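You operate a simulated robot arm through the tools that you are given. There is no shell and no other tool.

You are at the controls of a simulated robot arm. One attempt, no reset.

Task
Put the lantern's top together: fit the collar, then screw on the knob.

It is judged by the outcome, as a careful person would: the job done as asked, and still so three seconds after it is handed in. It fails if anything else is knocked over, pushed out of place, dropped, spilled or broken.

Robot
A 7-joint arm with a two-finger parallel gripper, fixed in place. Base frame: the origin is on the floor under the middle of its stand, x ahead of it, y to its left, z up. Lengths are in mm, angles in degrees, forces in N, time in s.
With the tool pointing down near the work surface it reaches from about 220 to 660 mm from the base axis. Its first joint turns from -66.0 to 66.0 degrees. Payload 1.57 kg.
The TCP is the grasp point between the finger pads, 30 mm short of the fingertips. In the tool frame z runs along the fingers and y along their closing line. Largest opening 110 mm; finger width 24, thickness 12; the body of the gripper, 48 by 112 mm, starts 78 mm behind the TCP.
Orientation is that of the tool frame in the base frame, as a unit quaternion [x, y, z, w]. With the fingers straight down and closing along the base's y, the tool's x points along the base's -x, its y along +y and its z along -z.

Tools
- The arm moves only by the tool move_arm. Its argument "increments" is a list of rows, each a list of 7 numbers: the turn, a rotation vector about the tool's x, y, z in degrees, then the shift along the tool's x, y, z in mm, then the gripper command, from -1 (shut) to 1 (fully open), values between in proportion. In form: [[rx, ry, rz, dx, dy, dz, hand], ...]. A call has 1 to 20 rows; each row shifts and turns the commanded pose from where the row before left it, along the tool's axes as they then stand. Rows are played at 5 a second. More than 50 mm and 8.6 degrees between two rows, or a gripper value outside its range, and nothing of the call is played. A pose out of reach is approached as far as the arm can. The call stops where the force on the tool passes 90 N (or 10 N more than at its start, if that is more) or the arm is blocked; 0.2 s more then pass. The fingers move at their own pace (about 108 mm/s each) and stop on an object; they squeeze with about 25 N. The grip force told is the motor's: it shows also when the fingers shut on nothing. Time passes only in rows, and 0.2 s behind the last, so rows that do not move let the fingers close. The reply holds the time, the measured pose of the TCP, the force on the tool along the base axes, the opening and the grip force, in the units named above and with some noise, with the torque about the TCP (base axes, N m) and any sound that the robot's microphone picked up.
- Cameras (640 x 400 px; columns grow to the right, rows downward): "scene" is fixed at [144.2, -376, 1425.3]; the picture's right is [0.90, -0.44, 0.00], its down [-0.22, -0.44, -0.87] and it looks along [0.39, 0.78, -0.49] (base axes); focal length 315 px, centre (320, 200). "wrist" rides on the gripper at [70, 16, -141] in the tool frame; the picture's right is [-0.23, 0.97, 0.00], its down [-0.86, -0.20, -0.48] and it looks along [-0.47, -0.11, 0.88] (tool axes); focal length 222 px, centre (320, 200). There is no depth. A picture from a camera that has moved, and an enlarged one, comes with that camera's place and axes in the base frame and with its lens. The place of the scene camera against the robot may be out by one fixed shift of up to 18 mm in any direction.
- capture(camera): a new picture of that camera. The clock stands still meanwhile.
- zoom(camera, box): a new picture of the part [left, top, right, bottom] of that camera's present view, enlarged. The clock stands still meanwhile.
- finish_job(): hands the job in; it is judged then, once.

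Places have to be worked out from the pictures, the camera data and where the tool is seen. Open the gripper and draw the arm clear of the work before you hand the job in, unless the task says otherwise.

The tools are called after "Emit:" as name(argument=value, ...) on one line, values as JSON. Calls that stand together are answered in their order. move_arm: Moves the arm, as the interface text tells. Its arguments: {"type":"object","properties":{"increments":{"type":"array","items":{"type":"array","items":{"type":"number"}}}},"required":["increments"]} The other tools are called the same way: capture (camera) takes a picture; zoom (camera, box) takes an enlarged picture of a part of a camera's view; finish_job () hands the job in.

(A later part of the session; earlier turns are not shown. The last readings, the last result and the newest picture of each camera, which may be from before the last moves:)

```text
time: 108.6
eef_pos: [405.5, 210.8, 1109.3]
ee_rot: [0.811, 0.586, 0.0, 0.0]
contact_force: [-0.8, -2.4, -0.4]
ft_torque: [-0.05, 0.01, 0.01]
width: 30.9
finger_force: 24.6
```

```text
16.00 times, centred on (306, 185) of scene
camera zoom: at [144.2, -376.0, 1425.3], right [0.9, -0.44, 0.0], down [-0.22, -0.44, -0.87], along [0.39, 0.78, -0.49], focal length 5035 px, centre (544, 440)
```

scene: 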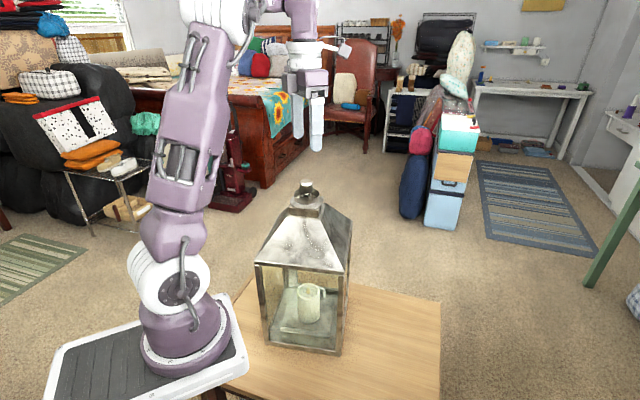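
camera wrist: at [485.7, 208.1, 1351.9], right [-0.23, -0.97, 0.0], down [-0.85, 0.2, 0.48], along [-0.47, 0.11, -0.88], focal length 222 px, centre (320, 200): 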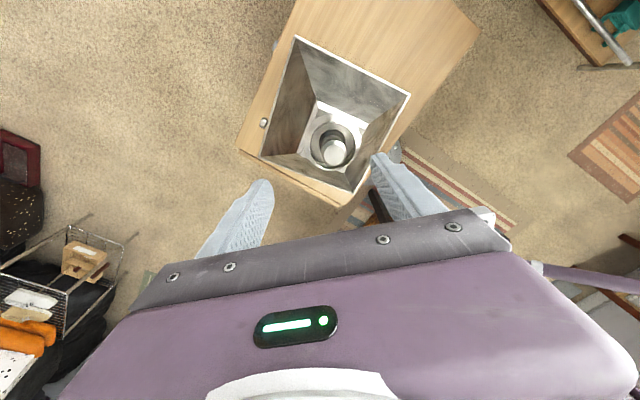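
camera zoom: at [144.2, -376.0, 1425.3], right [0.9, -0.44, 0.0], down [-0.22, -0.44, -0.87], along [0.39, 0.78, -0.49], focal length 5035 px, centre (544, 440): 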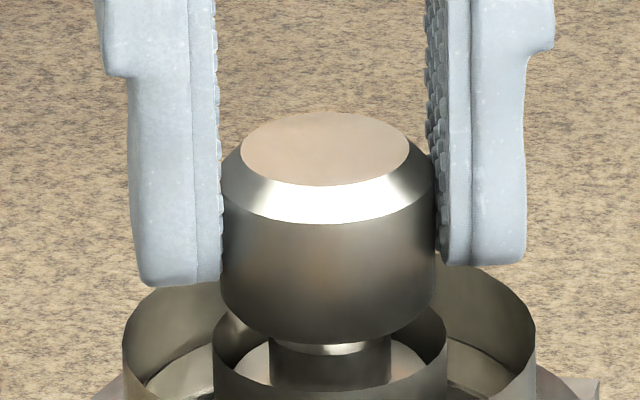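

That stroke is done. I'll open, rewind 288° with the fingers around the knob (the tips clear the collar rim by about 10 mm), and re-grip.

Emit:
move_arm(increments=[[0, 0, 0, 0, 0, 0, -0.3], [0, 0, 0, 0, 0, 0, 0.0], [0, 0, -8, 0, 0, 0, 0.1], [0, 0, -8, 0, 0, 0, 0.1], [0, 0, -8, 0, 0, 0, 0.1], [0, 0, -8, 0, 0, 0, 0.1], [0, 0, -8, 0, 0, 0, 0.1], [0, 0, -8, 0, 0, 0, 0.1], [0, 0, -8, 0, 0, 0, 0.1], [0, 0, -8, 0, 0, 0, 0.1], [0, 0, -8, 0, 0, 0, 0.1], [0, 0, -8, 0, 0, 0, 0.1], [0, 0, -8, 0, 0, 0, 0.1], [0, 0, -8, 0, 0, 0, 0.1], [0, 0, -8, 0, 0, 0, 0.1], [0, 0, -8, 0, 0, 0, 0.1], [0, 0, -8, 0, 0, 0, 0.1], [0, 0, -8, 0, 0, 0, 0.1], [0, 0, -8, 0, 0, 0, 0.1], [0, 0, -8, 0, 0, 0, 0.1]])

Emit:
move_arm(increments=[[0, 0, -8, 0, 0, 0, 0.1], [0, 0, -8, 0, 0, 0, 0.1], [0, 0, -8, 0, 0, 0, 0.1], [0, 0, -8, 0, 0, 0, 0.1], [0, 0, -8, 0, 0, 0, 0.1], [0, 0, -8, 0, 0, 0, 0.1], [0, 0, -8, 0, 0, 0, 0.1], [0, 0, -8, 0, 0, 0, 0.1], [0, 0, -8, 0, 0, 0, 0.1], [0, 0, -8, 0, 0, 0, 0.1], [0, 0, -8, 0, 0, 0, 0.1], [0, 0, -8, 0, 0, 0, 0.1], [0, 0, -8, 0, 0, 0, 0.1], [0, 0, -8, 0, 0, 0, 0.1], [0, 0, -8, 0, 0, 0, 0.1], [0, 0, -8, 0, 0, 0, 0.1], [0, 0, -8, 0, 0, 0, 0.1], [0, 0, -8, 0, 0, 0, 0.1], [0, 0, 0, 0, 0, 0, 0.1]])

Emit:
zoom(camera="wrist", box=[270, 120, 370, 220])

Emit:
zoom(camera="scene", box=[275, 165, 335, 215])

```text
time: 112.8
eef_pos: [405.9, 209.9, 1109.1]
ee_rot: [-0.308, 0.951, 0.0, 0.0]
contact_force: [0.7, -0.3, 0.1]
ft_torque: [0.02, -0.02, 0.0]
width: 60.4
finger_force: 0.0
```

```text
time: 116.8
eef_pos: [406.4, 210.2, 1108.8]
ee_rot: [1.0, -0.001, 0.0, 0.0]
contact_force: [-0.2, -0.8, 0.1]
ft_torque: [0.0, -0.01, -0.03]
width: 60.4
finger_force: 0.0
```

```text
4.00 times, centred on (320, 170) of wrist
camera zoom: at [476.4, 193.2, 1251.2], right [-0.23, -0.97, 0.0], down [-0.85, 0.2, 0.48], along [-0.47, 0.11, -0.88], focal length 888 px, centre (320, 320)
```

zoom: 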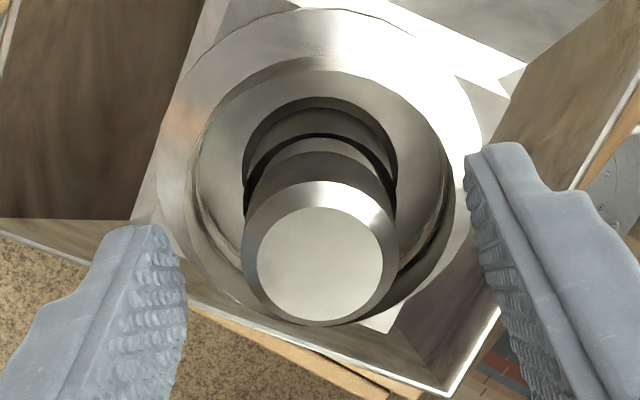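

```text
8.00 times, centred on (305, 190) of scene
camera zoom: at [144.2, -376.0, 1425.3], right [0.9, -0.44, 0.0], down [-0.22, -0.44, -0.87], along [0.39, 0.78, -0.49], focal length 2517 px, centre (440, 280)
```

zoom: 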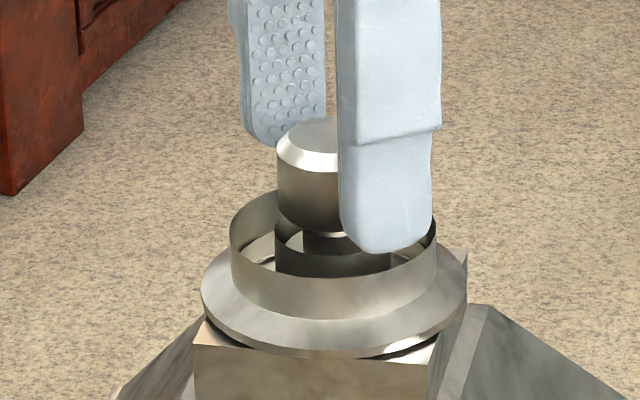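

The knob is still well centred and the lantern hasn't moved. I'll re-grip and run the next stroke.

Emit:
move_arm(increments=[[0, 0, 0, 0, 0, 0, -0.2], [0, 0, 0, 0, 0, 0, -0.4], [0, 0, 0, 0, 0, 0, -0.6], [0, 0, 0, 0, 0, 0, -1], [0, 0, 0, 0, 0, 0, -1]])

Emit:
move_arm(increments=[[0, 0, 8, 0, 0, 0.05, -1], [0, 0, 8, 0, 0, 0.05, -1], [0, 0, 8, 0, 0, 0.05, -1], [0, 0, 8, 0, 0, 0.05, -1], [0, 0, 8, 0, 0, 0.05, -1], [0, 0, 0, 0, 0, 0, -1]])

```text
time: 118.0
eef_pos: [407.0, 210.9, 1108.7]
ee_rot: [1.0, -0.001, 0.0, 0.0]
contact_force: [-0.4, -0.2, 0.3]
ft_torque: [-0.01, 0.0, 0.02]
width: 31.4
finger_force: 24.5
```

```text
time: 119.4
eef_pos: [406.7, 209.7, 1109.6]
ee_rot: [0.939, -0.344, 0.001, -0.001]
contact_force: [4.9, -3.6, 14.7]
ft_torque: [-0.16, -0.17, 0.0]
width: 31.3
finger_force: 25.5
```

Emit:
move_arm(increments=[[0, 0, 8, 0.7, 0, 0, -1], [0, 0, 8, 0, 0, 0, -1], [0, 0, 8, 0, 0, 0, -1], [0, 0, 8, 0, 0, 0, -1], [0, 0, 8, 0, 0, 0.03, -1], [0, 0, 0, 0, 0, 0, -1]])

```text
time: 120.8
eef_pos: [406.9, 210.2, 1109.8]
ee_rot: [0.765, -0.644, 0.0, 0.0]
contact_force: [-2.0, 3.1, 6.0]
ft_torque: [0.11, 0.1, -0.03]
width: 31.5
finger_force: 24.7
```

Emit:
move_arm(increments=[[0, 0, 8, -0.35, 0.12, 0.05, -1], [0, 0, 8, 0, 0, 0.05, -1], [0, 0, 8, 0, 0, 0.05, -1], [0, 0, 8, 0, 0, 0.05, -1], [0, 0, 8, 0, 0, 0.05, -1], [0, 0, 8, 0, 0, 0.05, -1], [0, 0, 0, 0, 0, 0, -1]])

Emit:
zoom(camera="scene", box=[296, 174, 316, 196])

```text
time: 122.4
eef_pos: [405.7, 209.9, 1107.9]
ee_rot: [-0.436, 0.9, 0.0, 0.001]
contact_force: [-8.2, -0.1, 13.1]
ft_torque: [-0.04, 0.31, -0.03]
width: 31.1
finger_force: 24.6
```

```text
16.00 times, centred on (306, 185) of scene
camera zoom: at [143.8, -376.1, 1425.3], right [0.9, -0.44, 0.0], down [-0.22, -0.44, -0.87], along [0.39, 0.78, -0.49], focal length 5035 px, centre (544, 440)
```

zoom: 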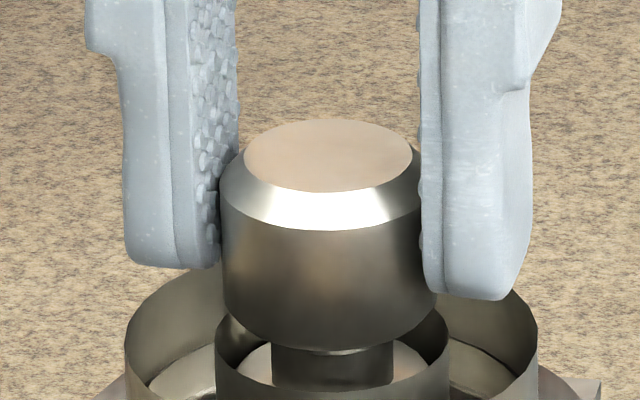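

The knob comes down about 1.7 mm per turn and nearly 4 mm remains. I'll re-centre (-1 mm in x) and continue.

Emit:
move_arm(increments=[[0, 0, 4, 0.6, 0.75, 0, -1], [0, 0, 8, 0, 0, 0, -1], [0, 0, 8, 0, 0, 0.02, -1], [0, 0, 8, 0, 0, 0.03, -1], [0, 0, 8, 0, 0, 0.03, -1], [0, 0, 8, 0, 0, 0.04, -1], [0, 0, 0, 0, 0, 0, -1]])

```text
time: 124.0
eef_pos: [405.2, 209.7, 1107.6]
ee_rot: [-0.067, 0.998, 0.0, 0.0]
contact_force: [1.4, 1.6, 7.0]
ft_torque: [0.01, -0.02, -0.01]
width: 31.0
finger_force: 24.6
```

Emit:
move_arm(increments=[[0, 0, 8, 0, 0, 0.04, -1], [0, 0, 8, 0, 0, 0.04, -1], [0, 0, 8, 0, 0, 0.04, -1], [0, 0, 8, 0, 0, 0.04, -1], [0, 0, 8, 0, 0, 0.04, -1], [0, 0, 0, 0, 0, 0, -1]])

```text
time: 125.4
eef_pos: [406.1, 211.1, 1108.0]
ee_rot: [0.277, 0.961, 0.0, 0.0]
contact_force: [2.0, 1.9, 2.8]
ft_torque: [0.06, -0.09, -0.01]
width: 31.1
finger_force: 24.8
```

Emit:
move_arm(increments=[[0, 0, 8, 0, 0.2, 0.06, -1], [0, 0, 8, 0, 0, 0.05, -1], [0, 0, 8, 0, 0, 0.05, -1], [0, 0, 8, 0, 0, 0.05, -1], [0, 0, 8, 0, 0, 0.05, -1], [0, 0, 0, 0, 0, 0, -1]])

```text
time: 126.8
eef_pos: [404.7, 209.5, 1108.3]
ee_rot: [0.59, 0.807, 0.0, 0.0]
contact_force: [2.2, 4.3, 3.0]
ft_torque: [0.1, -0.09, 0.0]
width: 31.4
finger_force: 25.1
```

Emit:
move_arm(increments=[[0, 0, 8, 0.35, 0.35, 0.05, -1], [0, 0, 8, 0, 0, 0.05, -1], [0, 0, 8, 0, 0, 0.05, -1], [0, 0, 8, 0, 0, 0.05, -1], [0, 0, 4, 0, 0, 0.05, -1], [0, 0, 0, 0, 0, 0, -1]])

Emit:
zoom(camera="scene", box=[296, 174, 316, 196])

```text
time: 128.2
eef_pos: [406.2, 210.1, 1107.9]
ee_rot: [0.811, 0.585, 0.0, 0.001]
contact_force: [3.1, -3.9, 10.8]
ft_torque: [-0.14, -0.08, -0.01]
width: 31.2
finger_force: 25.0
```

```text
16.00 times, centred on (306, 185) of scene
camera zoom: at [144.2, -376.2, 1425.2], right [0.9, -0.44, 0.0], down [-0.22, -0.44, -0.87], along [0.39, 0.78, -0.49], focal length 5035 px, centre (544, 440)
```

zoom: 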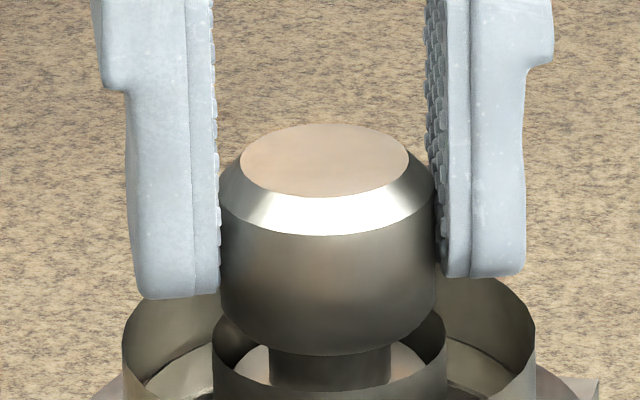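

One stroke brought the knob down 1.8 mm and about 2.7 mm remains. Next I'll release, rewind and re-grip.

Emit:
move_arm(increments=[[0, 0, 0, 0, 0, 0, -0.3], [0, 0, 0, 0, 0, 0, 0.0], [0, 0, -8, 0, 0, 0, 0.1], [0, 0, -8, 0, 0, 0, 0.1], [0, 0, -8, 0, 0, 0, 0.1], [0, 0, -8, 0, 0, 0, 0.1], [0, 0, -8, 0, 0, 0, 0.1], [0, 0, -8, 0, 0, 0, 0.1], [0, 0, -8, 0, 0, 0, 0.1], [0, 0, -8, 0, 0, 0, 0.1], [0, 0, -8, 0, 0, 0, 0.1], [0, 0, -8, 0, 0, 0, 0.1], [0, 0, -8, 0, 0, 0, 0.1], [0, 0, -8, 0, 0, 0, 0.1], [0, 0, -8, 0, 0, 0, 0.1], [0, 0, -8, 0, 0, 0, 0.1], [0, 0, -8, 0, 0, 0, 0.1], [0, 0, -8, 0, 0, 0, 0.1], [0, 0, -8, 0, 0, 0, 0.1], [0, 0, -8, 0, 0, 0, 0.1]])

Emit:
move_arm(increments=[[0, 0, -8, 0, 0, 0, 0.1], [0, 0, -8, 0, 0, 0, 0.1], [0, 0, -8, 0, 0, 0, 0.1], [0, 0, -8, 0, 0, 0, 0.1], [0, 0, -8, 0, 0, 0, 0.1], [0, 0, -8, 0, 0, 0, 0.1], [0, 0, -8, 0, 0, 0, 0.1], [0, 0, -8, 0, 0, 0, 0.1], [0, 0, -8, 0, 0, 0, 0.1], [0, 0, -8, 0, 0, 0, 0.1], [0, 0, -8, 0, 0, 0, 0.1], [0, 0, -8, 0, 0, 0, 0.1], [0, 0, -8, 0, 0, 0, 0.1], [0, 0, -8, 0, 0, 0, 0.1], [0, 0, -8, 0, 0, 0, 0.1], [0, 0, -8, 0, 0, 0, 0.1], [0, 0, -8, 0, 0, 0, 0.1], [0, 0, -8, 0, 0, 0, 0.1], [0, 0, 0, 0, 0, 0, 0.1]])

Emit:
zoom(camera="wrist", box=[270, 120, 370, 220])

Emit:
zoom(camera="scene", box=[296, 174, 316, 196])

```text
time: 132.4
eef_pos: [404.4, 210.7, 1106.7]
ee_rot: [-0.309, 0.951, 0.001, 0.001]
contact_force: [0.5, 0.2, 0.3]
ft_torque: [0.0, 0.01, -0.01]
width: 60.5
finger_force: 0.1
```

```text
time: 136.4
eef_pos: [407.0, 210.6, 1107.4]
ee_rot: [1.0, 0.0, 0.0, 0.001]
contact_force: [0.3, 1.2, -0.3]
ft_torque: [0.02, 0.04, -0.01]
width: 60.4
finger_force: 0.0
```

```text
4.00 times, centred on (320, 170) of wrist
camera zoom: at [476.0, 193.7, 1248.9], right [-0.23, -0.97, 0.0], down [-0.85, 0.2, 0.48], along [-0.47, 0.11, -0.88], focal length 888 px, centre (320, 320)
```

zoom: 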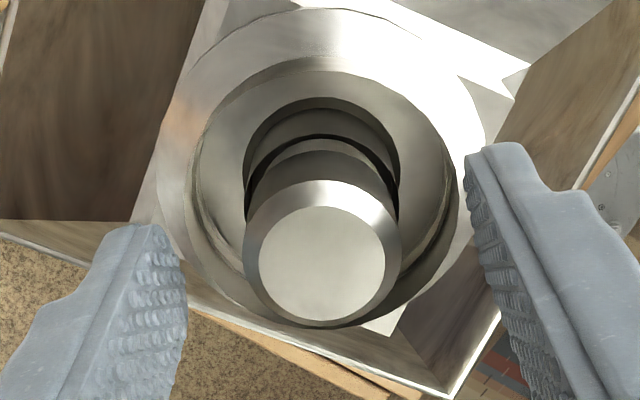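

```text
16.00 times, centred on (306, 185) of scene
camera zoom: at [144.2, -376.0, 1425.3], right [0.9, -0.44, 0.0], down [-0.22, -0.44, -0.87], along [0.39, 0.78, -0.49], focal length 5035 px, centre (544, 440)
```

zoom: 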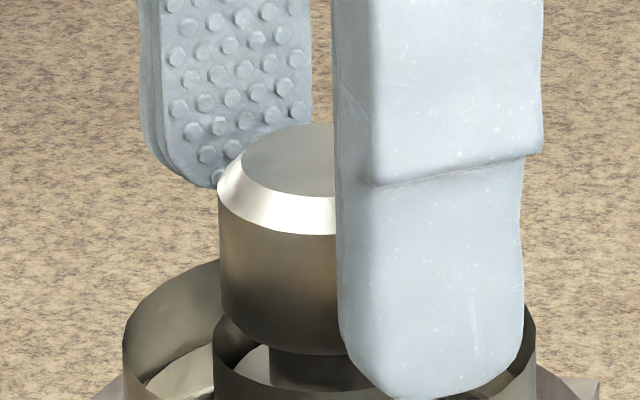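

Centering is still good, so I'll close and run the third stroke.

Emit:
move_arm(increments=[[0, 0, 0, 0, 0, 0, -0.2], [0, 0, 0, 0, 0, 0, -0.4], [0, 0, 0, 0, 0, 0, -0.6], [0, 0, 0, 0, 0, 0, -1], [0, 0, 0, 0, 0, 0, -1], [0, 0, 8, 0, 0, 0.03, -1], [0, 0, 8, 0, 0, 0.04, -1], [0, 0, 8, 0, 0, 0.04, -1], [0, 0, 8, 0, 0, 0.04, -1], [0, 0, 8, 0, 0, 0.04, -1], [0, 0, 0, 0, 0, 0, -1]])

```text
time: 138.8
eef_pos: [406.9, 210.7, 1107.6]
ee_rot: [0.939, -0.344, 0.0, 0.0]
contact_force: [0.1, -5.5, -2.1]
ft_torque: [-0.21, 0.05, -0.02]
width: 29.6
finger_force: 25.4
```

Emit:
move_arm(increments=[[0, 0, 8, 0.38, 0.45, 0.1, -1], [0, 0, 8, 0, 0, 0.06, -1], [0, 0, 8, 0, 0, 0.06, -1], [0, 0, 8, 0, 0, 0.06, -1], [0, 0, 8, 0, 0, 0.06, -1], [0, 0, 0, 0, 0, 0, -1]])

```text
time: 140.2
eef_pos: [406.1, 209.7, 1107.5]
ee_rot: [0.765, -0.644, 0.0, -0.001]
contact_force: [2.9, 4.5, -3.0]
ft_torque: [0.14, -0.12, 0.0]
width: 29.4
finger_force: 24.9
```

Emit:
move_arm(increments=[[0, 0, 8, -0.45, -0.42, 0.12, -1], [0, 0, 8, 0, 0, 0.06, -1], [0, 0, 8, 0, 0, 0.06, -1], [0, 0, 8, 0, 0, 0.06, -1], [0, 0, 8, 0, 0, 0.06, -1], [0, 0, 8, 0, 0, 0.06, -1], [0, 0, 0, 0, 0, 0, -1]])

```text
time: 141.8
eef_pos: [406.9, 210.8, 1106.6]
ee_rot: [-0.436, 0.9, -0.001, 0.001]
contact_force: [4.1, -0.3, 17.9]
ft_torque: [-0.06, -0.1, -0.05]
width: 29.3
finger_force: 25.1
```

Emit:
move_arm(increments=[[0, 0, 8, -0.3, -0.38, 0, -1], [0, 0, 8, 0, 0, 0, -1], [0, 0, 8, 0, 0, 0, -1], [0, 0, 8, 0, 0, 0, -1], [0, 0, 8, 0, 0, 0, -1], [0, 0, 0, 0, 0, 0, -1]])

Emit:
zoom(camera="scene", box=[296, 174, 316, 196])

```text
time: 143.2
eef_pos: [406.7, 209.7, 1105.1]
ee_rot: [-0.102, 0.995, 0.0, 0.001]
contact_force: [-0.6, 0.2, 11.7]
ft_torque: [-0.03, 0.03, 0.01]
width: 29.4
finger_force: 25.1
```

```text
16.00 times, centred on (306, 185) of scene
camera zoom: at [144.0, -376.1, 1425.3], right [0.9, -0.44, 0.0], down [-0.22, -0.44, -0.87], along [0.39, 0.78, -0.49], focal length 5035 px, centre (544, 440)
```

zoom: 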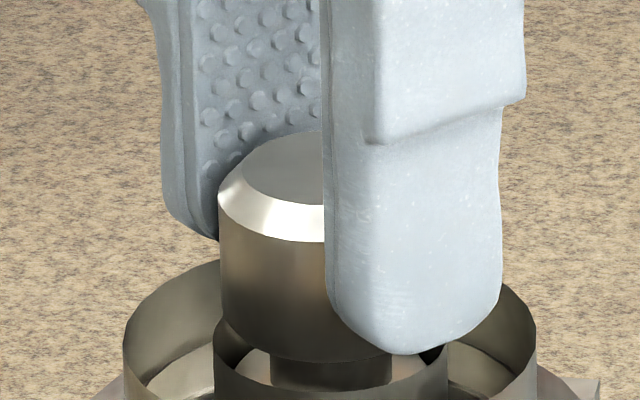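

About 1.5 mm is left. I'll continue turning, using up the axial preload.

Emit:
move_arm(increments=[[0, 0, 8, 0, 0, 0, -1], [0, 0, 8, 0, 0, 0.02, -1], [0, 0, 8, 0, 0, 0.03, -1], [0, 0, 8, 0, 0, 0.04, -1], [0, 0, 8, 0, 0, 0.04, -1], [0, 0, 8, 0, 0, 0.04, -1], [0, 0, 0, 0, 0, 0, -1]])

```text
time: 144.8
eef_pos: [407.3, 210.3, 1106.1]
ee_rot: [0.312, 0.95, -0.001, 0.0]
contact_force: [-4.6, -5.1, 2.7]
ft_torque: [-0.13, 0.13, -0.02]
width: 29.5
finger_force: 25.2
```

Emit:
move_arm(increments=[[0, 0, 8, 0.05, -0.4, 0.05, -1], [0, 0, 8, 0, -0.35, 0.05, -1], [0, 0, 8, 0, 0, 0.05, -1], [0, 0, 8, 0, 0, 0.05, -1], [0, 0, 8, 0, 0, 0.05, -1], [0, 0, 0, 0, 0, 0, -1]])

```text
time: 146.2
eef_pos: [406.2, 209.9, 1105.6]
ee_rot: [0.618, 0.786, 0.0, 0.0]
contact_force: [-2.9, -4.9, 0.8]
ft_torque: [-0.13, 0.1, 0.0]
width: 29.3
finger_force: 24.9
```

Emit:
move_arm(increments=[[0, 0, 8, -0.4, -0.4, 0.07, -1], [0, 0, 8, 0, 0, 0.06, -1], [0, 0, 8, 0, 0, 0.06, -1], [0, 0, 8, 0, 0, 0.06, -1], [0, 0, 0, 0, 0, 0, -1]])

Emit:
zoom(camera="scene", box=[296, 174, 316, 196])

Emit:
zoom(camera="scene", box=[275, 165, 335, 215])

```text
time: 147.4
eef_pos: [406.0, 208.9, 1104.9]
ee_rot: [0.81, 0.586, 0.001, 0.0]
contact_force: [0.7, 0.7, 4.2]
ft_torque: [0.05, 0.02, -0.01]
width: 29.6
finger_force: 25.0
```

```text
16.00 times, centred on (306, 185) of scene
camera zoom: at [144.2, -376.0, 1425.3], right [0.9, -0.44, 0.0], down [-0.22, -0.44, -0.87], along [0.39, 0.78, -0.49], focal length 5035 px, centre (544, 440)
```

zoom: 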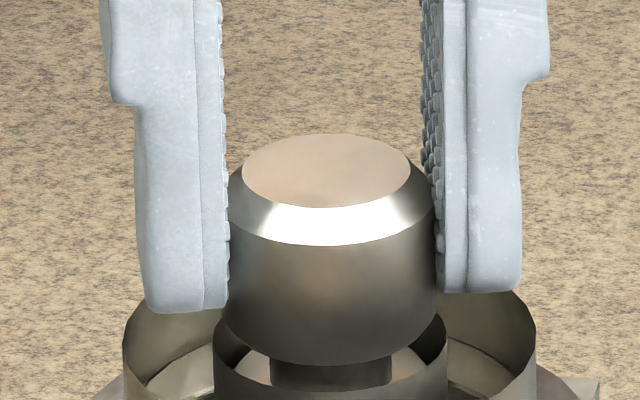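

```text
8.00 times, centred on (305, 190) of scene
camera zoom: at [144.2, -376.0, 1425.3], right [0.9, -0.44, 0.0], down [-0.22, -0.44, -0.87], along [0.39, 0.78, -0.49], focal length 2517 px, centre (440, 280)
```

zoom: 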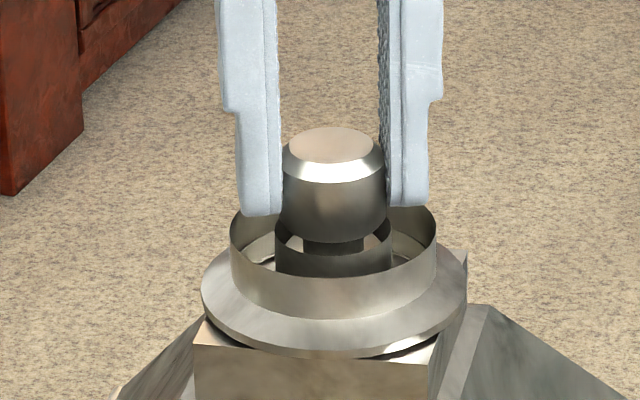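

The knob came down another 1.7 mm, with less than 1 mm to go by my estimate. I'll rewind once more, with the grip raised 1.5 mm for clearance.

Emit:
move_arm(increments=[[0, 0, 0, 0, 0, 0, -0.3], [0, 0, 0, 0, 0, -1.5, 0.0], [0, 0, -8, 0, 0, 0, 0.1], [0, 0, -8, 0, 0, 0, 0.1], [0, 0, -8, 0, 0, 0, 0.1], [0, 0, -8, 0, 0, 0, 0.1], [0, 0, -8, 0, 0, 0, 0.1], [0, 0, -8, 0, 0, 0, 0.1], [0, 0, -8, 0, 0, 0, 0.1], [0, 0, -8, 0, 0, 0, 0.1], [0, 0, -8, 0, 0, 0, 0.1], [0, 0, -8, 0, 0, 0, 0.1], [0, 0, -8, 0, 0, 0, 0.1], [0, 0, -8, 0, 0, 0, 0.1], [0, 0, -8, 0, 0, 0, 0.1], [0, 0, -8, 0, 0, 0, 0.1], [0, 0, -8, 0, 0, 0, 0.1], [0, 0, -8, 0, 0, 0, 0.1], [0, 0, -8, 0, 0, 0, 0.1], [0, 0, -8, 0, 0, 0, 0.1]])

Emit:
move_arm(increments=[[0, 0, -8, 0, 0, 0, 0.1], [0, 0, -8, 0, 0, 0, 0.1], [0, 0, -8, 0, 0, 0, 0.1], [0, 0, -8, 0, 0, 0, 0.1], [0, 0, -8, 0, 0, 0, 0.1], [0, 0, -8, 0, 0, 0, 0.1], [0, 0, -8, 0, 0, 0, 0.1], [0, 0, -8, 0, 0, 0, 0.1], [0, 0, -8, 0, 0, 0, 0.1], [0, 0, -8, 0, 0, 0, 0.1], [0, 0, -8, 0, 0, 0, 0.1], [0, 0, -8, 0, 0, 0, 0.1], [0, 0, -8, 0, 0, 0, 0.1], [0, 0, -8, 0, 0, 0, 0.1], [0, 0, -8, 0, 0, 0, 0.1], [0, 0, -8, 0, 0, 0, 0.1], [0, 0, -8, 0, 0, 0, 0.1], [0, 0, -8, 0, 0, 0, 0.1], [0, 0, 0, 0, 0, 0, 0.1]])

Emit:
zoom(camera="wrist", box=[270, 120, 370, 220])

Emit:
zoom(camera="scene", box=[275, 165, 335, 215])

```text
time: 151.6
eef_pos: [405.4, 208.9, 1106.5]
ee_rot: [-0.309, 0.951, -0.001, 0.0]
contact_force: [0.2, -0.3, -0.1]
ft_torque: [0.0, 0.0, -0.01]
width: 60.7
finger_force: 0.0
```

```text
time: 155.6
eef_pos: [406.1, 208.7, 1107.3]
ee_rot: [1.0, 0.0, 0.001, 0.0]
contact_force: [-0.3, -0.1, -0.5]
ft_torque: [0.01, -0.03, -0.02]
width: 60.2
finger_force: 0.1
```

```text
4.00 times, centred on (320, 170) of wrist
camera zoom: at [475.9, 192.8, 1248.2], right [-0.23, -0.97, 0.0], down [-0.85, 0.2, 0.48], along [-0.47, 0.11, -0.88], focal length 888 px, centre (320, 320)
```

zoom: 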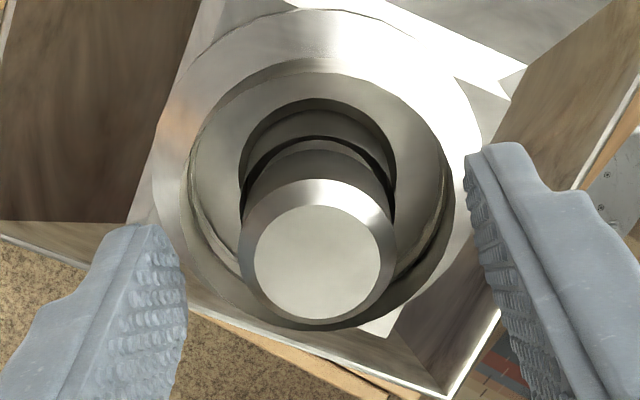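

```text
8.00 times, centred on (305, 190) of scene
camera zoom: at [144.2, -376.0, 1425.3], right [0.9, -0.44, 0.0], down [-0.22, -0.44, -0.87], along [0.39, 0.78, -0.49], focal length 2517 px, centre (440, 280)
```

zoom: 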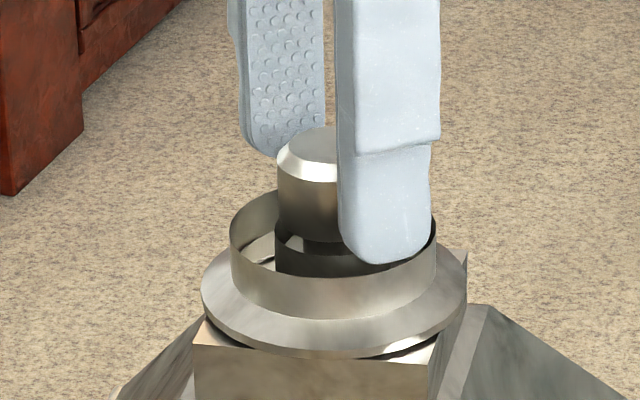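

The knob is about 0.5 mm off in the closing direction. I'll correct that, close and turn on.

Emit:
move_arm(increments=[[0, 0, 0, 0, -0.5, 0, -0.2], [0, 0, 0, 0, 0, 0, -0.4], [0, 0, 0, 0, 0, 0, -0.6], [0, 0, 0, 0, 0, 0, -1], [0, 0, 0, 0, 0, 0, -1], [0, 0, 8, 0, 0, 0.04, -1], [0, 0, 8, 0, 0, 0.05, -1], [0, 0, 8, 0, 0, 0.05, -1], [0, 0, 8, 0, 0, 0.05, -1], [0, 0, 8, 0, 0, 0.05, -1], [0, 0, 0, 0, 0, 0, -1]])

```text
time: 158.0
eef_pos: [405.8, 209.1, 1106.5]
ee_rot: [0.939, -0.345, 0.0, 0.001]
contact_force: [-0.3, 3.1, 2.6]
ft_torque: [0.11, -0.02, 0.03]
width: 31.4
finger_force: 25.5
```

Emit:
move_arm(increments=[[0, 0, 8, -0.2, -0.25, 0.05, -1], [0, 0, 8, 0, 0, 0.05, -1], [0, 0, 8, 0, 0, 0.05, -1], [0, 0, 8, 0, 0, 0.05, -1], [0, 0, 8, 0, 0, 0.05, -1], [0, 0, 0, 0, 0, 0, -1]])

```text
time: 159.4
eef_pos: [405.6, 209.9, 1105.3]
ee_rot: [0.764, -0.645, 0.0, 0.0]
contact_force: [4.2, 2.8, 0.6]
ft_torque: [0.08, -0.16, 0.0]
width: 31.2
finger_force: 25.3
```

Emit:
move_arm(increments=[[0, 0, 8, -0.25, -0.5, 0.05, -1], [0, 0, 8, 0, 0, 0.05, -1], [0, 0, 8, 0, 0, 0.05, -1], [0, 0, 8, 0, 0, 0.05, -1], [0, 0, 8, 0, 0, 0.05, -1], [0, 0, 8, 0, 0, 0.05, -1], [0, 0, 0, 0, 0, 0, -1]])

Emit:
zoom(camera="scene", box=[296, 174, 316, 196])

```text
time: 161.0
eef_pos: [405.8, 209.9, 1105.3]
ee_rot: [-0.436, 0.9, 0.0, 0.0]
contact_force: [3.8, 2.6, 10.7]
ft_torque: [0.05, -0.13, -0.03]
width: 31.4
finger_force: 24.9
```

```text
16.00 times, centred on (306, 185) of scene
camera zoom: at [144.2, -376.0, 1425.3], right [0.9, -0.44, 0.0], down [-0.22, -0.44, -0.87], along [0.39, 0.78, -0.49], focal length 5035 px, centre (544, 440)
```

zoom: 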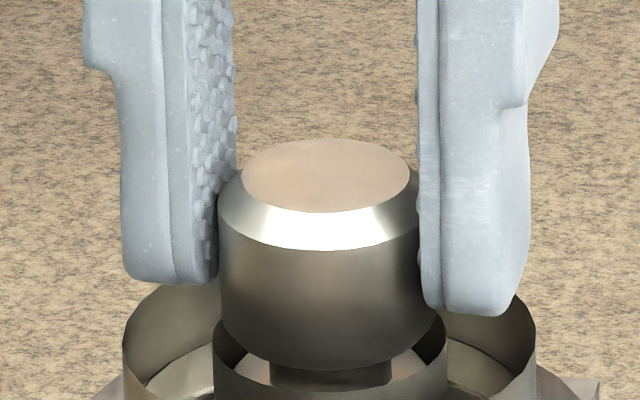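

Still descending and nearly at the step. I'll continue turning while watching the torque.

Emit:
move_arm(increments=[[0, 0, 8, -0.4, -0.2, 0, -1], [0, 0, 8, 0, 0, 0, -1], [0, 0, 8, 0, 0, 0, -1], [0, 0, 8, 0, 0, 0.02, -1], [0, 0, 8, 0, 0, 0.03, -1], [0, 0, 0, 0, 0, 0, -1]])

```text
time: 162.4
eef_pos: [406.7, 209.9, 1105.0]
ee_rot: [-0.101, 0.995, -0.001, -0.001]
contact_force: [0.1, -2.1, -0.4]
ft_torque: [-0.07, 0.0, 0.02]
width: 30.2
finger_force: 25.1
```

Emit:
move_arm(increments=[[0, 0, 8, 0, -0.2, 0.08, -1], [0, 0, 8, 0, 0, 0.06, -1], [0, 0, 8, 0, 0, 0.06, -1], [0, 0, 8, 0, 0, 0.06, -1], [0, 0, 8, 0, 0, 0.06, -1], [0, 0, 8, 0, 0, 0.06, -1], [0, 0, 0, 0, 0, 0, -1]])

Emit:
zoom(camera="scene", box=[296, 174, 316, 196])

```text
time: 164.0
eef_pos: [405.8, 210.2, 1104.3]
ee_rot: [0.312, 0.95, 0.0, -0.001]
contact_force: [-2.6, -6.7, 4.4]
ft_torque: [-0.23, 0.09, 0.03]
width: 30.2
finger_force: 25.4
```

```text
16.00 times, centred on (306, 185) of scene
camera zoom: at [144.1, -376.3, 1425.2], right [0.9, -0.44, 0.0], down [-0.22, -0.44, -0.87], along [0.39, 0.78, -0.49], focal length 5035 px, centre (544, 440)
```

zoom: 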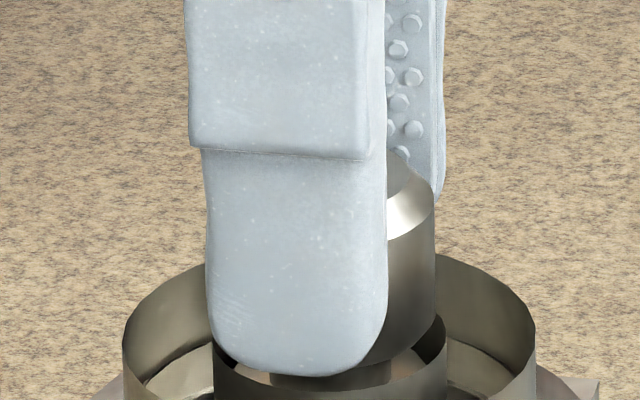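

Emit:
move_arm(increments=[[0, 0, 8, -0.1, -0.4, 0.05, -1], [0, 0, 8, -0.1, -0.4, 0.05, -1], [0, 0, 8, 0, 0, 0.05, -1], [0, 0, 8, 0, 0, 0.05, -1], [0, 0, 8, 0, 0, 0.05, -1], [0, 0, 0, 0, 0, 0, -1]])

```text
time: 165.4
eef_pos: [405.8, 209.2, 1104.7]
ee_rot: [0.618, 0.786, 0.001, 0.0]
contact_force: [-1.4, 0.4, 1.0]
ft_torque: [-0.02, 0.04, 0.11]
width: 30.6
finger_force: 24.7
```

A resistive torque of 0.11 N·m is appearing, so the knob may be starting to seat. I'll go on gently.

Emit:
move_arm(increments=[[0, 0, 8, 0, 0, 0.04, -1], [0, 0, 8, 0, 0, 0.04, -1], [0, 0, 8, 0, 0, 0.04, -1], [0, 0, 8, 0, 0, 0.04, -1], [0, 0, 0, 0, 0, 0, -1]])

Emit:
zoom(camera="scene", box=[296, 174, 316, 196])

Emit:
zoom(camera="scene", box=[275, 165, 335, 215])

```text
time: 166.6
eef_pos: [405.4, 209.3, 1103.2]
ee_rot: [0.811, 0.586, -0.001, 0.0]
contact_force: [-2.0, -0.3, 1.5]
ft_torque: [-0.01, 0.08, 0.28]
width: 31.4
finger_force: 25.2
```

```text
16.00 times, centred on (306, 185) of scene
camera zoom: at [144.1, -376.0, 1425.3], right [0.9, -0.44, 0.0], down [-0.22, -0.44, -0.87], along [0.39, 0.78, -0.49], focal length 5035 px, centre (544, 440)
```

zoom: 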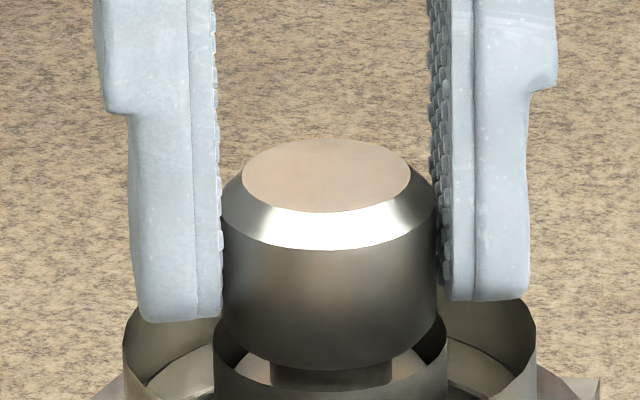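

```text
8.00 times, centred on (305, 190) of scene
camera zoom: at [144.1, -376.0, 1425.3], right [0.9, -0.44, 0.0], down [-0.22, -0.44, -0.87], along [0.39, 0.78, -0.49], focal length 2517 px, centre (440, 280)
```

zoom: 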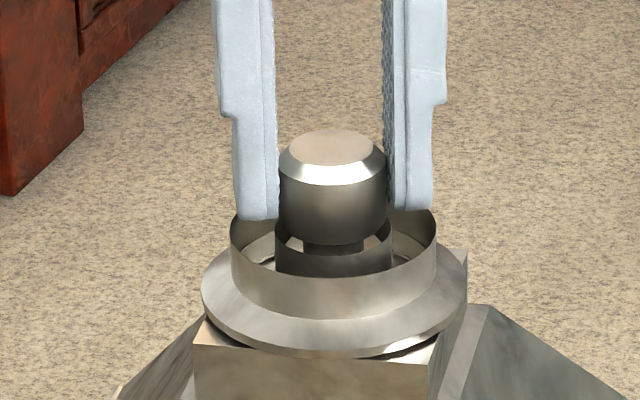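

The knob height hasn't changed over the last 160° and the torque has risen to 0.28 N·m, so it is seating. I'll add a small final tightening while staying below the wrist limit.

Emit:
move_arm(increments=[[0, 0, 6, 0, 0, 0, -1], [0, 0, 6, 0, 0, 0, -1], [0, 0, 0, 0, 0, 0, -1]])

Emit:
zoom(camera="scene", box=[275, 165, 335, 215])

```text
time: 167.4
eef_pos: [406.2, 209.6, 1104.5]
ee_rot: [0.867, 0.498, -0.001, 0.0]
contact_force: [-3.3, 0.0, -1.8]
ft_torque: [0.01, 0.1, 0.15]
width: 30.9
finger_force: 25.4
```

```text
8.00 times, centred on (305, 190) of scene
camera zoom: at [144.1, -376.0, 1425.3], right [0.9, -0.44, 0.0], down [-0.22, -0.44, -0.87], along [0.39, 0.78, -0.49], focal length 2517 px, centre (440, 280)
```

zoom: 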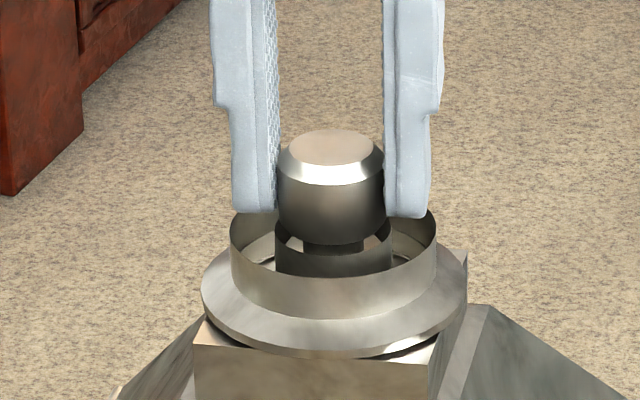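

The torque dipped, so the knob either slipped in the grip or turned further. I'll rewind 160°, re-grip and check that it is really tight.

Emit:
move_arm(increments=[[0, 0, 0, 0, 0, 0, -0.3], [0, 0, 0, 0, 0, -1, 0.0], [0, 0, -8, 0, 0, 0, 0.1], [0, 0, -8, 0, 0, 0, 0.1], [0, 0, -8, 0, 0, 0, 0.1], [0, 0, -8, 0, 0, 0, 0.1], [0, 0, -8, 0, 0, 0, 0.1], [0, 0, -8, 0, 0, 0, 0.1], [0, 0, -8, 0, 0, 0, 0.1], [0, 0, -8, 0, 0, 0, 0.1], [0, 0, -8, 0, 0, 0, 0.1], [0, 0, -8, 0, 0, 0, 0.1], [0, 0, -8, 0, 0, 0, 0.1], [0, 0, -8, 0, 0, 0, 0.1], [0, 0, -8, 0, 0, 0, 0.1], [0, 0, -8, 0, 0, 0, 0.1], [0, 0, -8, 0, 0, 0, 0.1], [0, 0, -8, 0, 0, 0, 0.1], [0, 0, -8, 0, 0, 0, 0.1], [0, 0, 0, 0, 0, 0, 0.1]])

Emit:
zoom(camera="wrist", box=[270, 120, 370, 220])

Emit:
zoom(camera="scene", box=[296, 174, 316, 196])

```text
time: 171.6
eef_pos: [405.5, 209.1, 1105.3]
ee_rot: [-0.138, 0.99, 0.0, 0.0]
contact_force: [-0.3, 0.0, 0.9]
ft_torque: [0.05, 0.01, 0.01]
width: 60.4
finger_force: 0.2
```

```text
4.00 times, centred on (320, 170) of wrist
camera zoom: at [335.1, 205.8, 1246.7], right [-0.05, 1.0, 0.0], down [0.88, 0.04, 0.48], along [0.48, 0.02, -0.88], focal length 888 px, centre (320, 320)
```

zoom: 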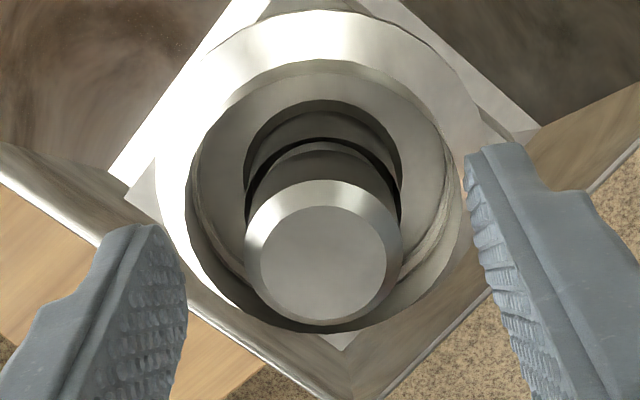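

```text
16.00 times, centred on (306, 185) of scene
camera zoom: at [144.2, -376.0, 1425.3], right [0.9, -0.44, 0.0], down [-0.22, -0.44, -0.87], along [0.39, 0.78, -0.49], focal length 5035 px, centre (544, 440)
```

zoom: 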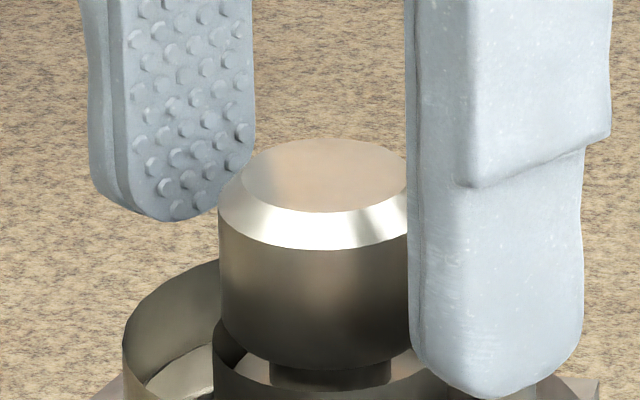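

Emit:
move_arm(increments=[[0, 0, 0, 0, 0.3, 0, -0.2], [0, 0, 0, 0, 0, 0, -0.4], [0, 0, 0, 0, 0, 0, -0.6], [0, 0, 0, 0, 0, 0, -1], [0, 0, 0, 0, 0, 0, -1], [0, 0, 8, 0, 0, 0, -1], [0, 0, 8, 0, 0, 0, -1], [0, 0, 0, 0, 0, 0, -1]])

Emit:
move_arm(increments=[[0, 0, 8, 0, 0, 0, -1], [0, 0, 8, 0, 0, 0, -1], [0, 0, 0, 0, 0, 0, -1]])

Emit:
move_arm(increments=[[0, 0, 8, 0, 0, 0, -1], [0, 0, 8, 0, 0, 0, -1], [0, 0, 0, 0, 0, 0, -1]])

```text
time: 173.4
eef_pos: [405.3, 210.0, 1106.2]
ee_rot: [0.003, 1.0, 0.0, 0.0]
contact_force: [-1.6, 2.8, -1.1]
ft_torque: [0.06, 0.04, 0.31]
width: 29.5
finger_force: 25.1
```

```text
time: 174.2
eef_pos: [407.2, 210.2, 1103.7]
ee_rot: [0.142, 0.99, 0.0, 0.002]
contact_force: [1.0, 0.5, 1.7]
ft_torque: [0.01, -0.03, 0.33]
width: 31.5
finger_force: 24.8
```

```text
time: 175.0
eef_pos: [406.9, 210.7, 1105.7]
ee_rot: [0.279, 0.96, 0.0, 0.0]
contact_force: [0.7, 1.4, 1.8]
ft_torque: [0.03, 0.0, 0.11]
width: 30.8
finger_force: 24.9
```

The torque rises at once to about 0.33 N·m and then the fingers slip over the knob's flats, so the knob is fully tight. I'll release it, rise clear and look at the whole lantern.

Emit:
move_arm(increments=[[0, 0, 0, 0, 0, 0, -0.3], [0, 0, 0, 0, 0, 0, 0.1], [0, 0, 0, 0, 0, 0, 0.3], [0, 0, 0, 0, 0, -15, 0.3], [0, 0, 0, 0, 0, -40, 0.3], [0, 0, 0, 0, 0, -40, 0.3], [0, 0, 0, 0, -40, 0, 0.3], [0, 0, 0, 0, -40, 0, 0.3], [0, 0, 0, 0, -40, 0, 0.3], [0, 0, 0, 0, -40, 0, 0.3], [0, 0, 0, 0, 0, 0, 0.3]])

Emit:
capture(camera="scene")

Emit:
zoom(camera="scene", box=[240, 170, 370, 370])

Emit:
zoom(camera="scene", box=[285, 170, 325, 210])

Emit:
capture(camera="wrist")

```text
time: 177.4
eef_pos: [320.6, 74.5, 1199.2]
ee_rot: [0.278, 0.961, 0.0, 0.0]
contact_force: [0.0, -0.9, 0.1]
ft_torque: [0.04, 0.0, 0.0]
width: 71.6
finger_force: 0.1
```

```text
taken
```

scene: 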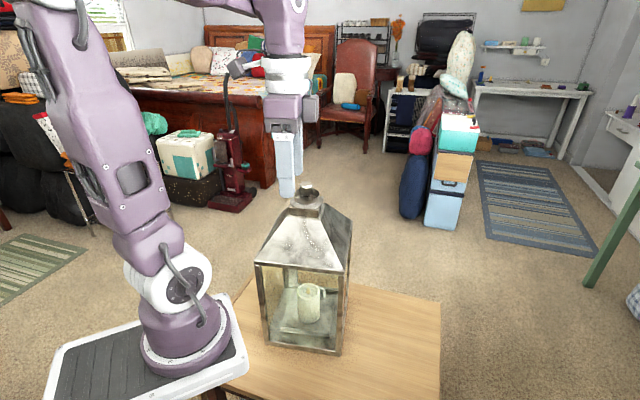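

```text
2.00 times, centred on (305, 270) of scene
camera zoom: at [144.2, -376.0, 1425.3], right [0.9, -0.44, 0.0], down [-0.22, -0.44, -0.87], along [0.39, 0.78, -0.49], focal length 629 px, centre (350, 60)
```

zoom: 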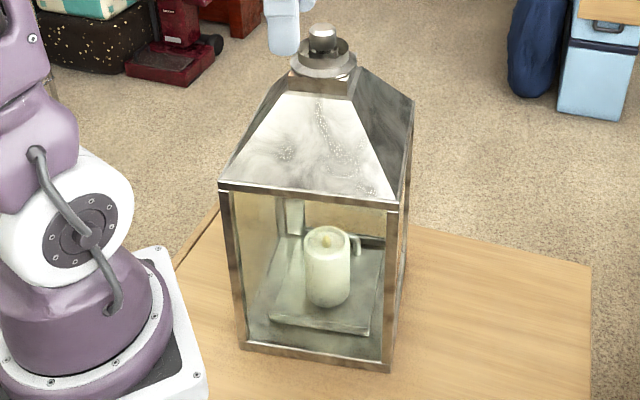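

```text
10.00 times, centred on (305, 190) of scene
camera zoom: at [144.2, -376.0, 1425.3], right [0.9, -0.44, 0.0], down [-0.22, -0.44, -0.87], along [0.39, 0.78, -0.49], focal length 3147 px, centre (470, 300)
```

zoom: 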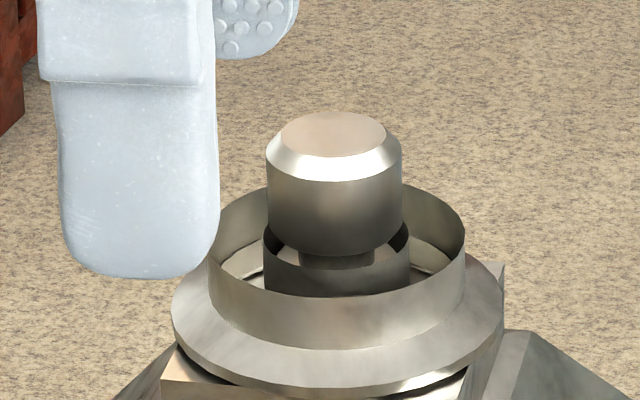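

```text
taken
camera wrist: at [270.6, 125.3, 1341.1], right [0.71, 0.7, 0.0], down [0.62, -0.62, 0.48], along [0.34, -0.34, -0.88], focal length 222 px, centre (320, 200)
```

wrist: 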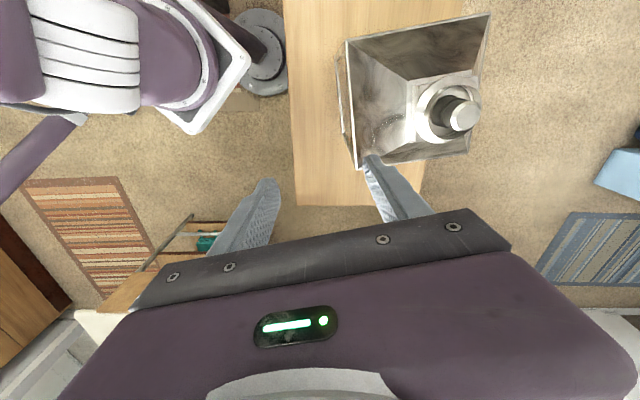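

The collar is seated and the knob screwed tight. The lantern still stands about 24 mm from its starting place and turned about 10°, so I'll nudge its base back at low height, with the closed fingertips leaning towards it. First I'll move to the robot side, turn to face the lantern and tilt in free space.

Emit:
move_arm(increments=[[0, 0, 0, 46.7, 4.6, 0, -0.5], [0, 0, 0, 46.6, 4.5, 0, -1], [0, 0, -7.75, 0, 0, 0, -1], [0, 0, -7.75, 0, 0, 0, -1], [0, 0, -7.75, 0, 0, 0, -1], [0, 0, -7.75, 0, 0, 0, -1], [0, 0, -7.75, 0, 0, 0, -1], [0, 0, -7.75, 0, 0, 0, -1], [0, 0, -7.75, 0, 0, 0, -1], [0, 0, -7.75, 0, 0, 0, -1], [0, 0, -7.75, 0, 0, 0, -1], [0, 0, -7.75, 0, 0, 0, -1], [0, 0, -7.75, 0, 0, 0, -1], [0, -8, 0, 0, 0, 0, -1], [0, -8, 0, 0, 0, 0, -1], [0, -8, 0, 0, 0, 0, -1], [0, 0, 0, 0, 0, 0, -1]])

Emit:
capture(camera="scene")

Emit:
capture(camera="wrist")

```text
time: 181.0
eef_pos: [246.4, 132.3, 1199.5]
ee_rot: [-0.437, 0.875, 0.093, 0.187]
contact_force: [0.7, -1.0, -0.8]
ft_torque: [0.0, 0.01, 0.02]
width: 0.0
finger_force: 20.8
```

```text
taken
```

scene: 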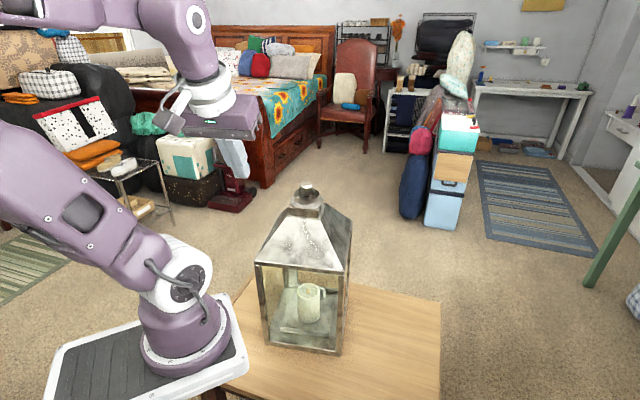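

```text
taken
camera wrist: at [161.1, 44.6, 1301.1], right [-0.65, 0.75, 0.09], down [0.51, 0.35, 0.79], along [0.56, 0.56, -0.61], focal length 222 px, centre (320, 200)
```

wrist: 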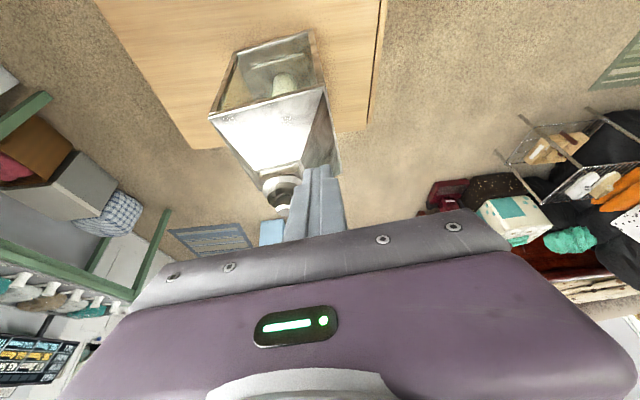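

The orientation is as intended, leaning 24° towards the lantern. I'll descend in stages, checking for any reach problem.

Emit:
move_arm(increments=[[0, 0, 0, 16.27, 0, 36.5, -1], [0, 0, 0, 16.27, 0, 36.5, -1], [0, 0, 0, 16.27, 0, 36.5, -1], [0, 0, 0, 16.27, 0, 36.5, -1], [0, 0, 0, 0, 0, 0, -1]])

Emit:
capture(camera="scene")

```text
time: 182.2
eef_pos: [245.1, 130.2, 1084.6]
ee_rot: [-0.436, 0.876, 0.093, 0.184]
contact_force: [-0.2, -0.6, 0.2]
ft_torque: [0.0, 0.02, -0.03]
width: 0.0
finger_force: 21.7
out of reach, approached as far as the arm can: row 3, 4
```

```text
taken
```

scene: 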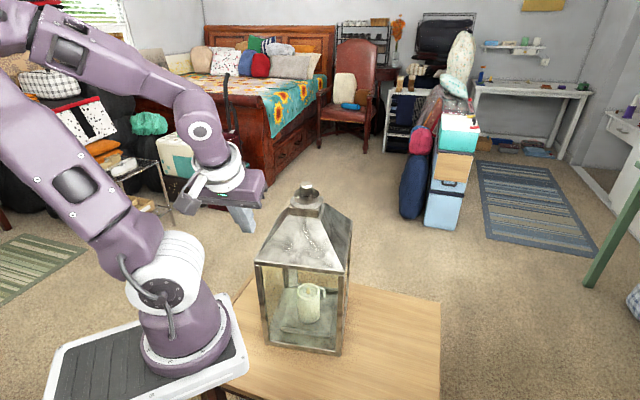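

That tilt isn't reachable this close to the base. Instead I'll use a vertical tool, fully open, and push with the outer face of one finger, which leads the gripper body by 11 mm. I'm going back up, untilting and turning so the closing line faces the lantern.

Emit:
move_arm(increments=[[0, 0, 0, -16.27, 0, -36.5, -1], [0, 0, 0, -16.27, 0, -36.5, -1], [0, 0, 0, -16.27, 0, -36.5, -1], [0, 8, 0, 0, 0, 0, 0], [0, 8, 0, 0, 0, 0, 1], [0, 8, 0, 0, 0, 0, 1], [0, 0, 7.5, 0, 0, 0, 1], [0, 0, 7.5, 0, 0, 0, 1], [0, 0, 7.5, 0, 0, 0, 1], [0, 0, 7.5, 0, 0, 0, 1], [0, 0, 7.5, 0, 0, 0, 1], [0, 0, 7.5, 0, 0, 0, 1], [0, 0, 7.5, 0, 0, 0, 1], [0, 0, 7.5, 0, 0, 0, 1], [0, 0, 7.5, 0, 0, 0, 1], [0, 0, 7.5, 0, 0, 0, 1], [0, 0, 7.5, 0, 0, 0, 1], [0, 0, 7.5, 0, 0, 0, 1], [0, 0, 0, 0, 0, 0, 1]])

Emit:
capture(camera="wrist")

Emit:
capture(camera="scene")

```text
time: 186.2
eef_pos: [244.9, 129.6, 1204.7]
ee_rot: [0.318, 0.948, 0.0, 0.0]
contact_force: [0.5, 0.9, 0.0]
ft_torque: [-0.02, 0.01, -0.01]
width: 109.8
finger_force: 0.0
```

```text
taken
camera wrist: at [200.3, 184.9, 1346.3], right [0.77, 0.64, 0.0], down [0.56, -0.67, 0.48], along [0.31, -0.37, -0.88], focal length 222 px, centre (320, 200)
```

wrist: 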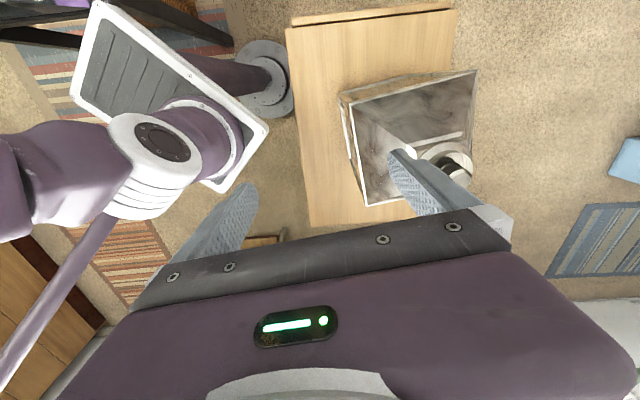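

```text
taken
```

scene: 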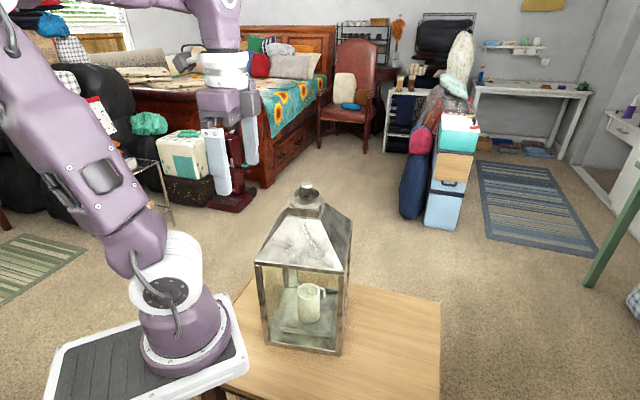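

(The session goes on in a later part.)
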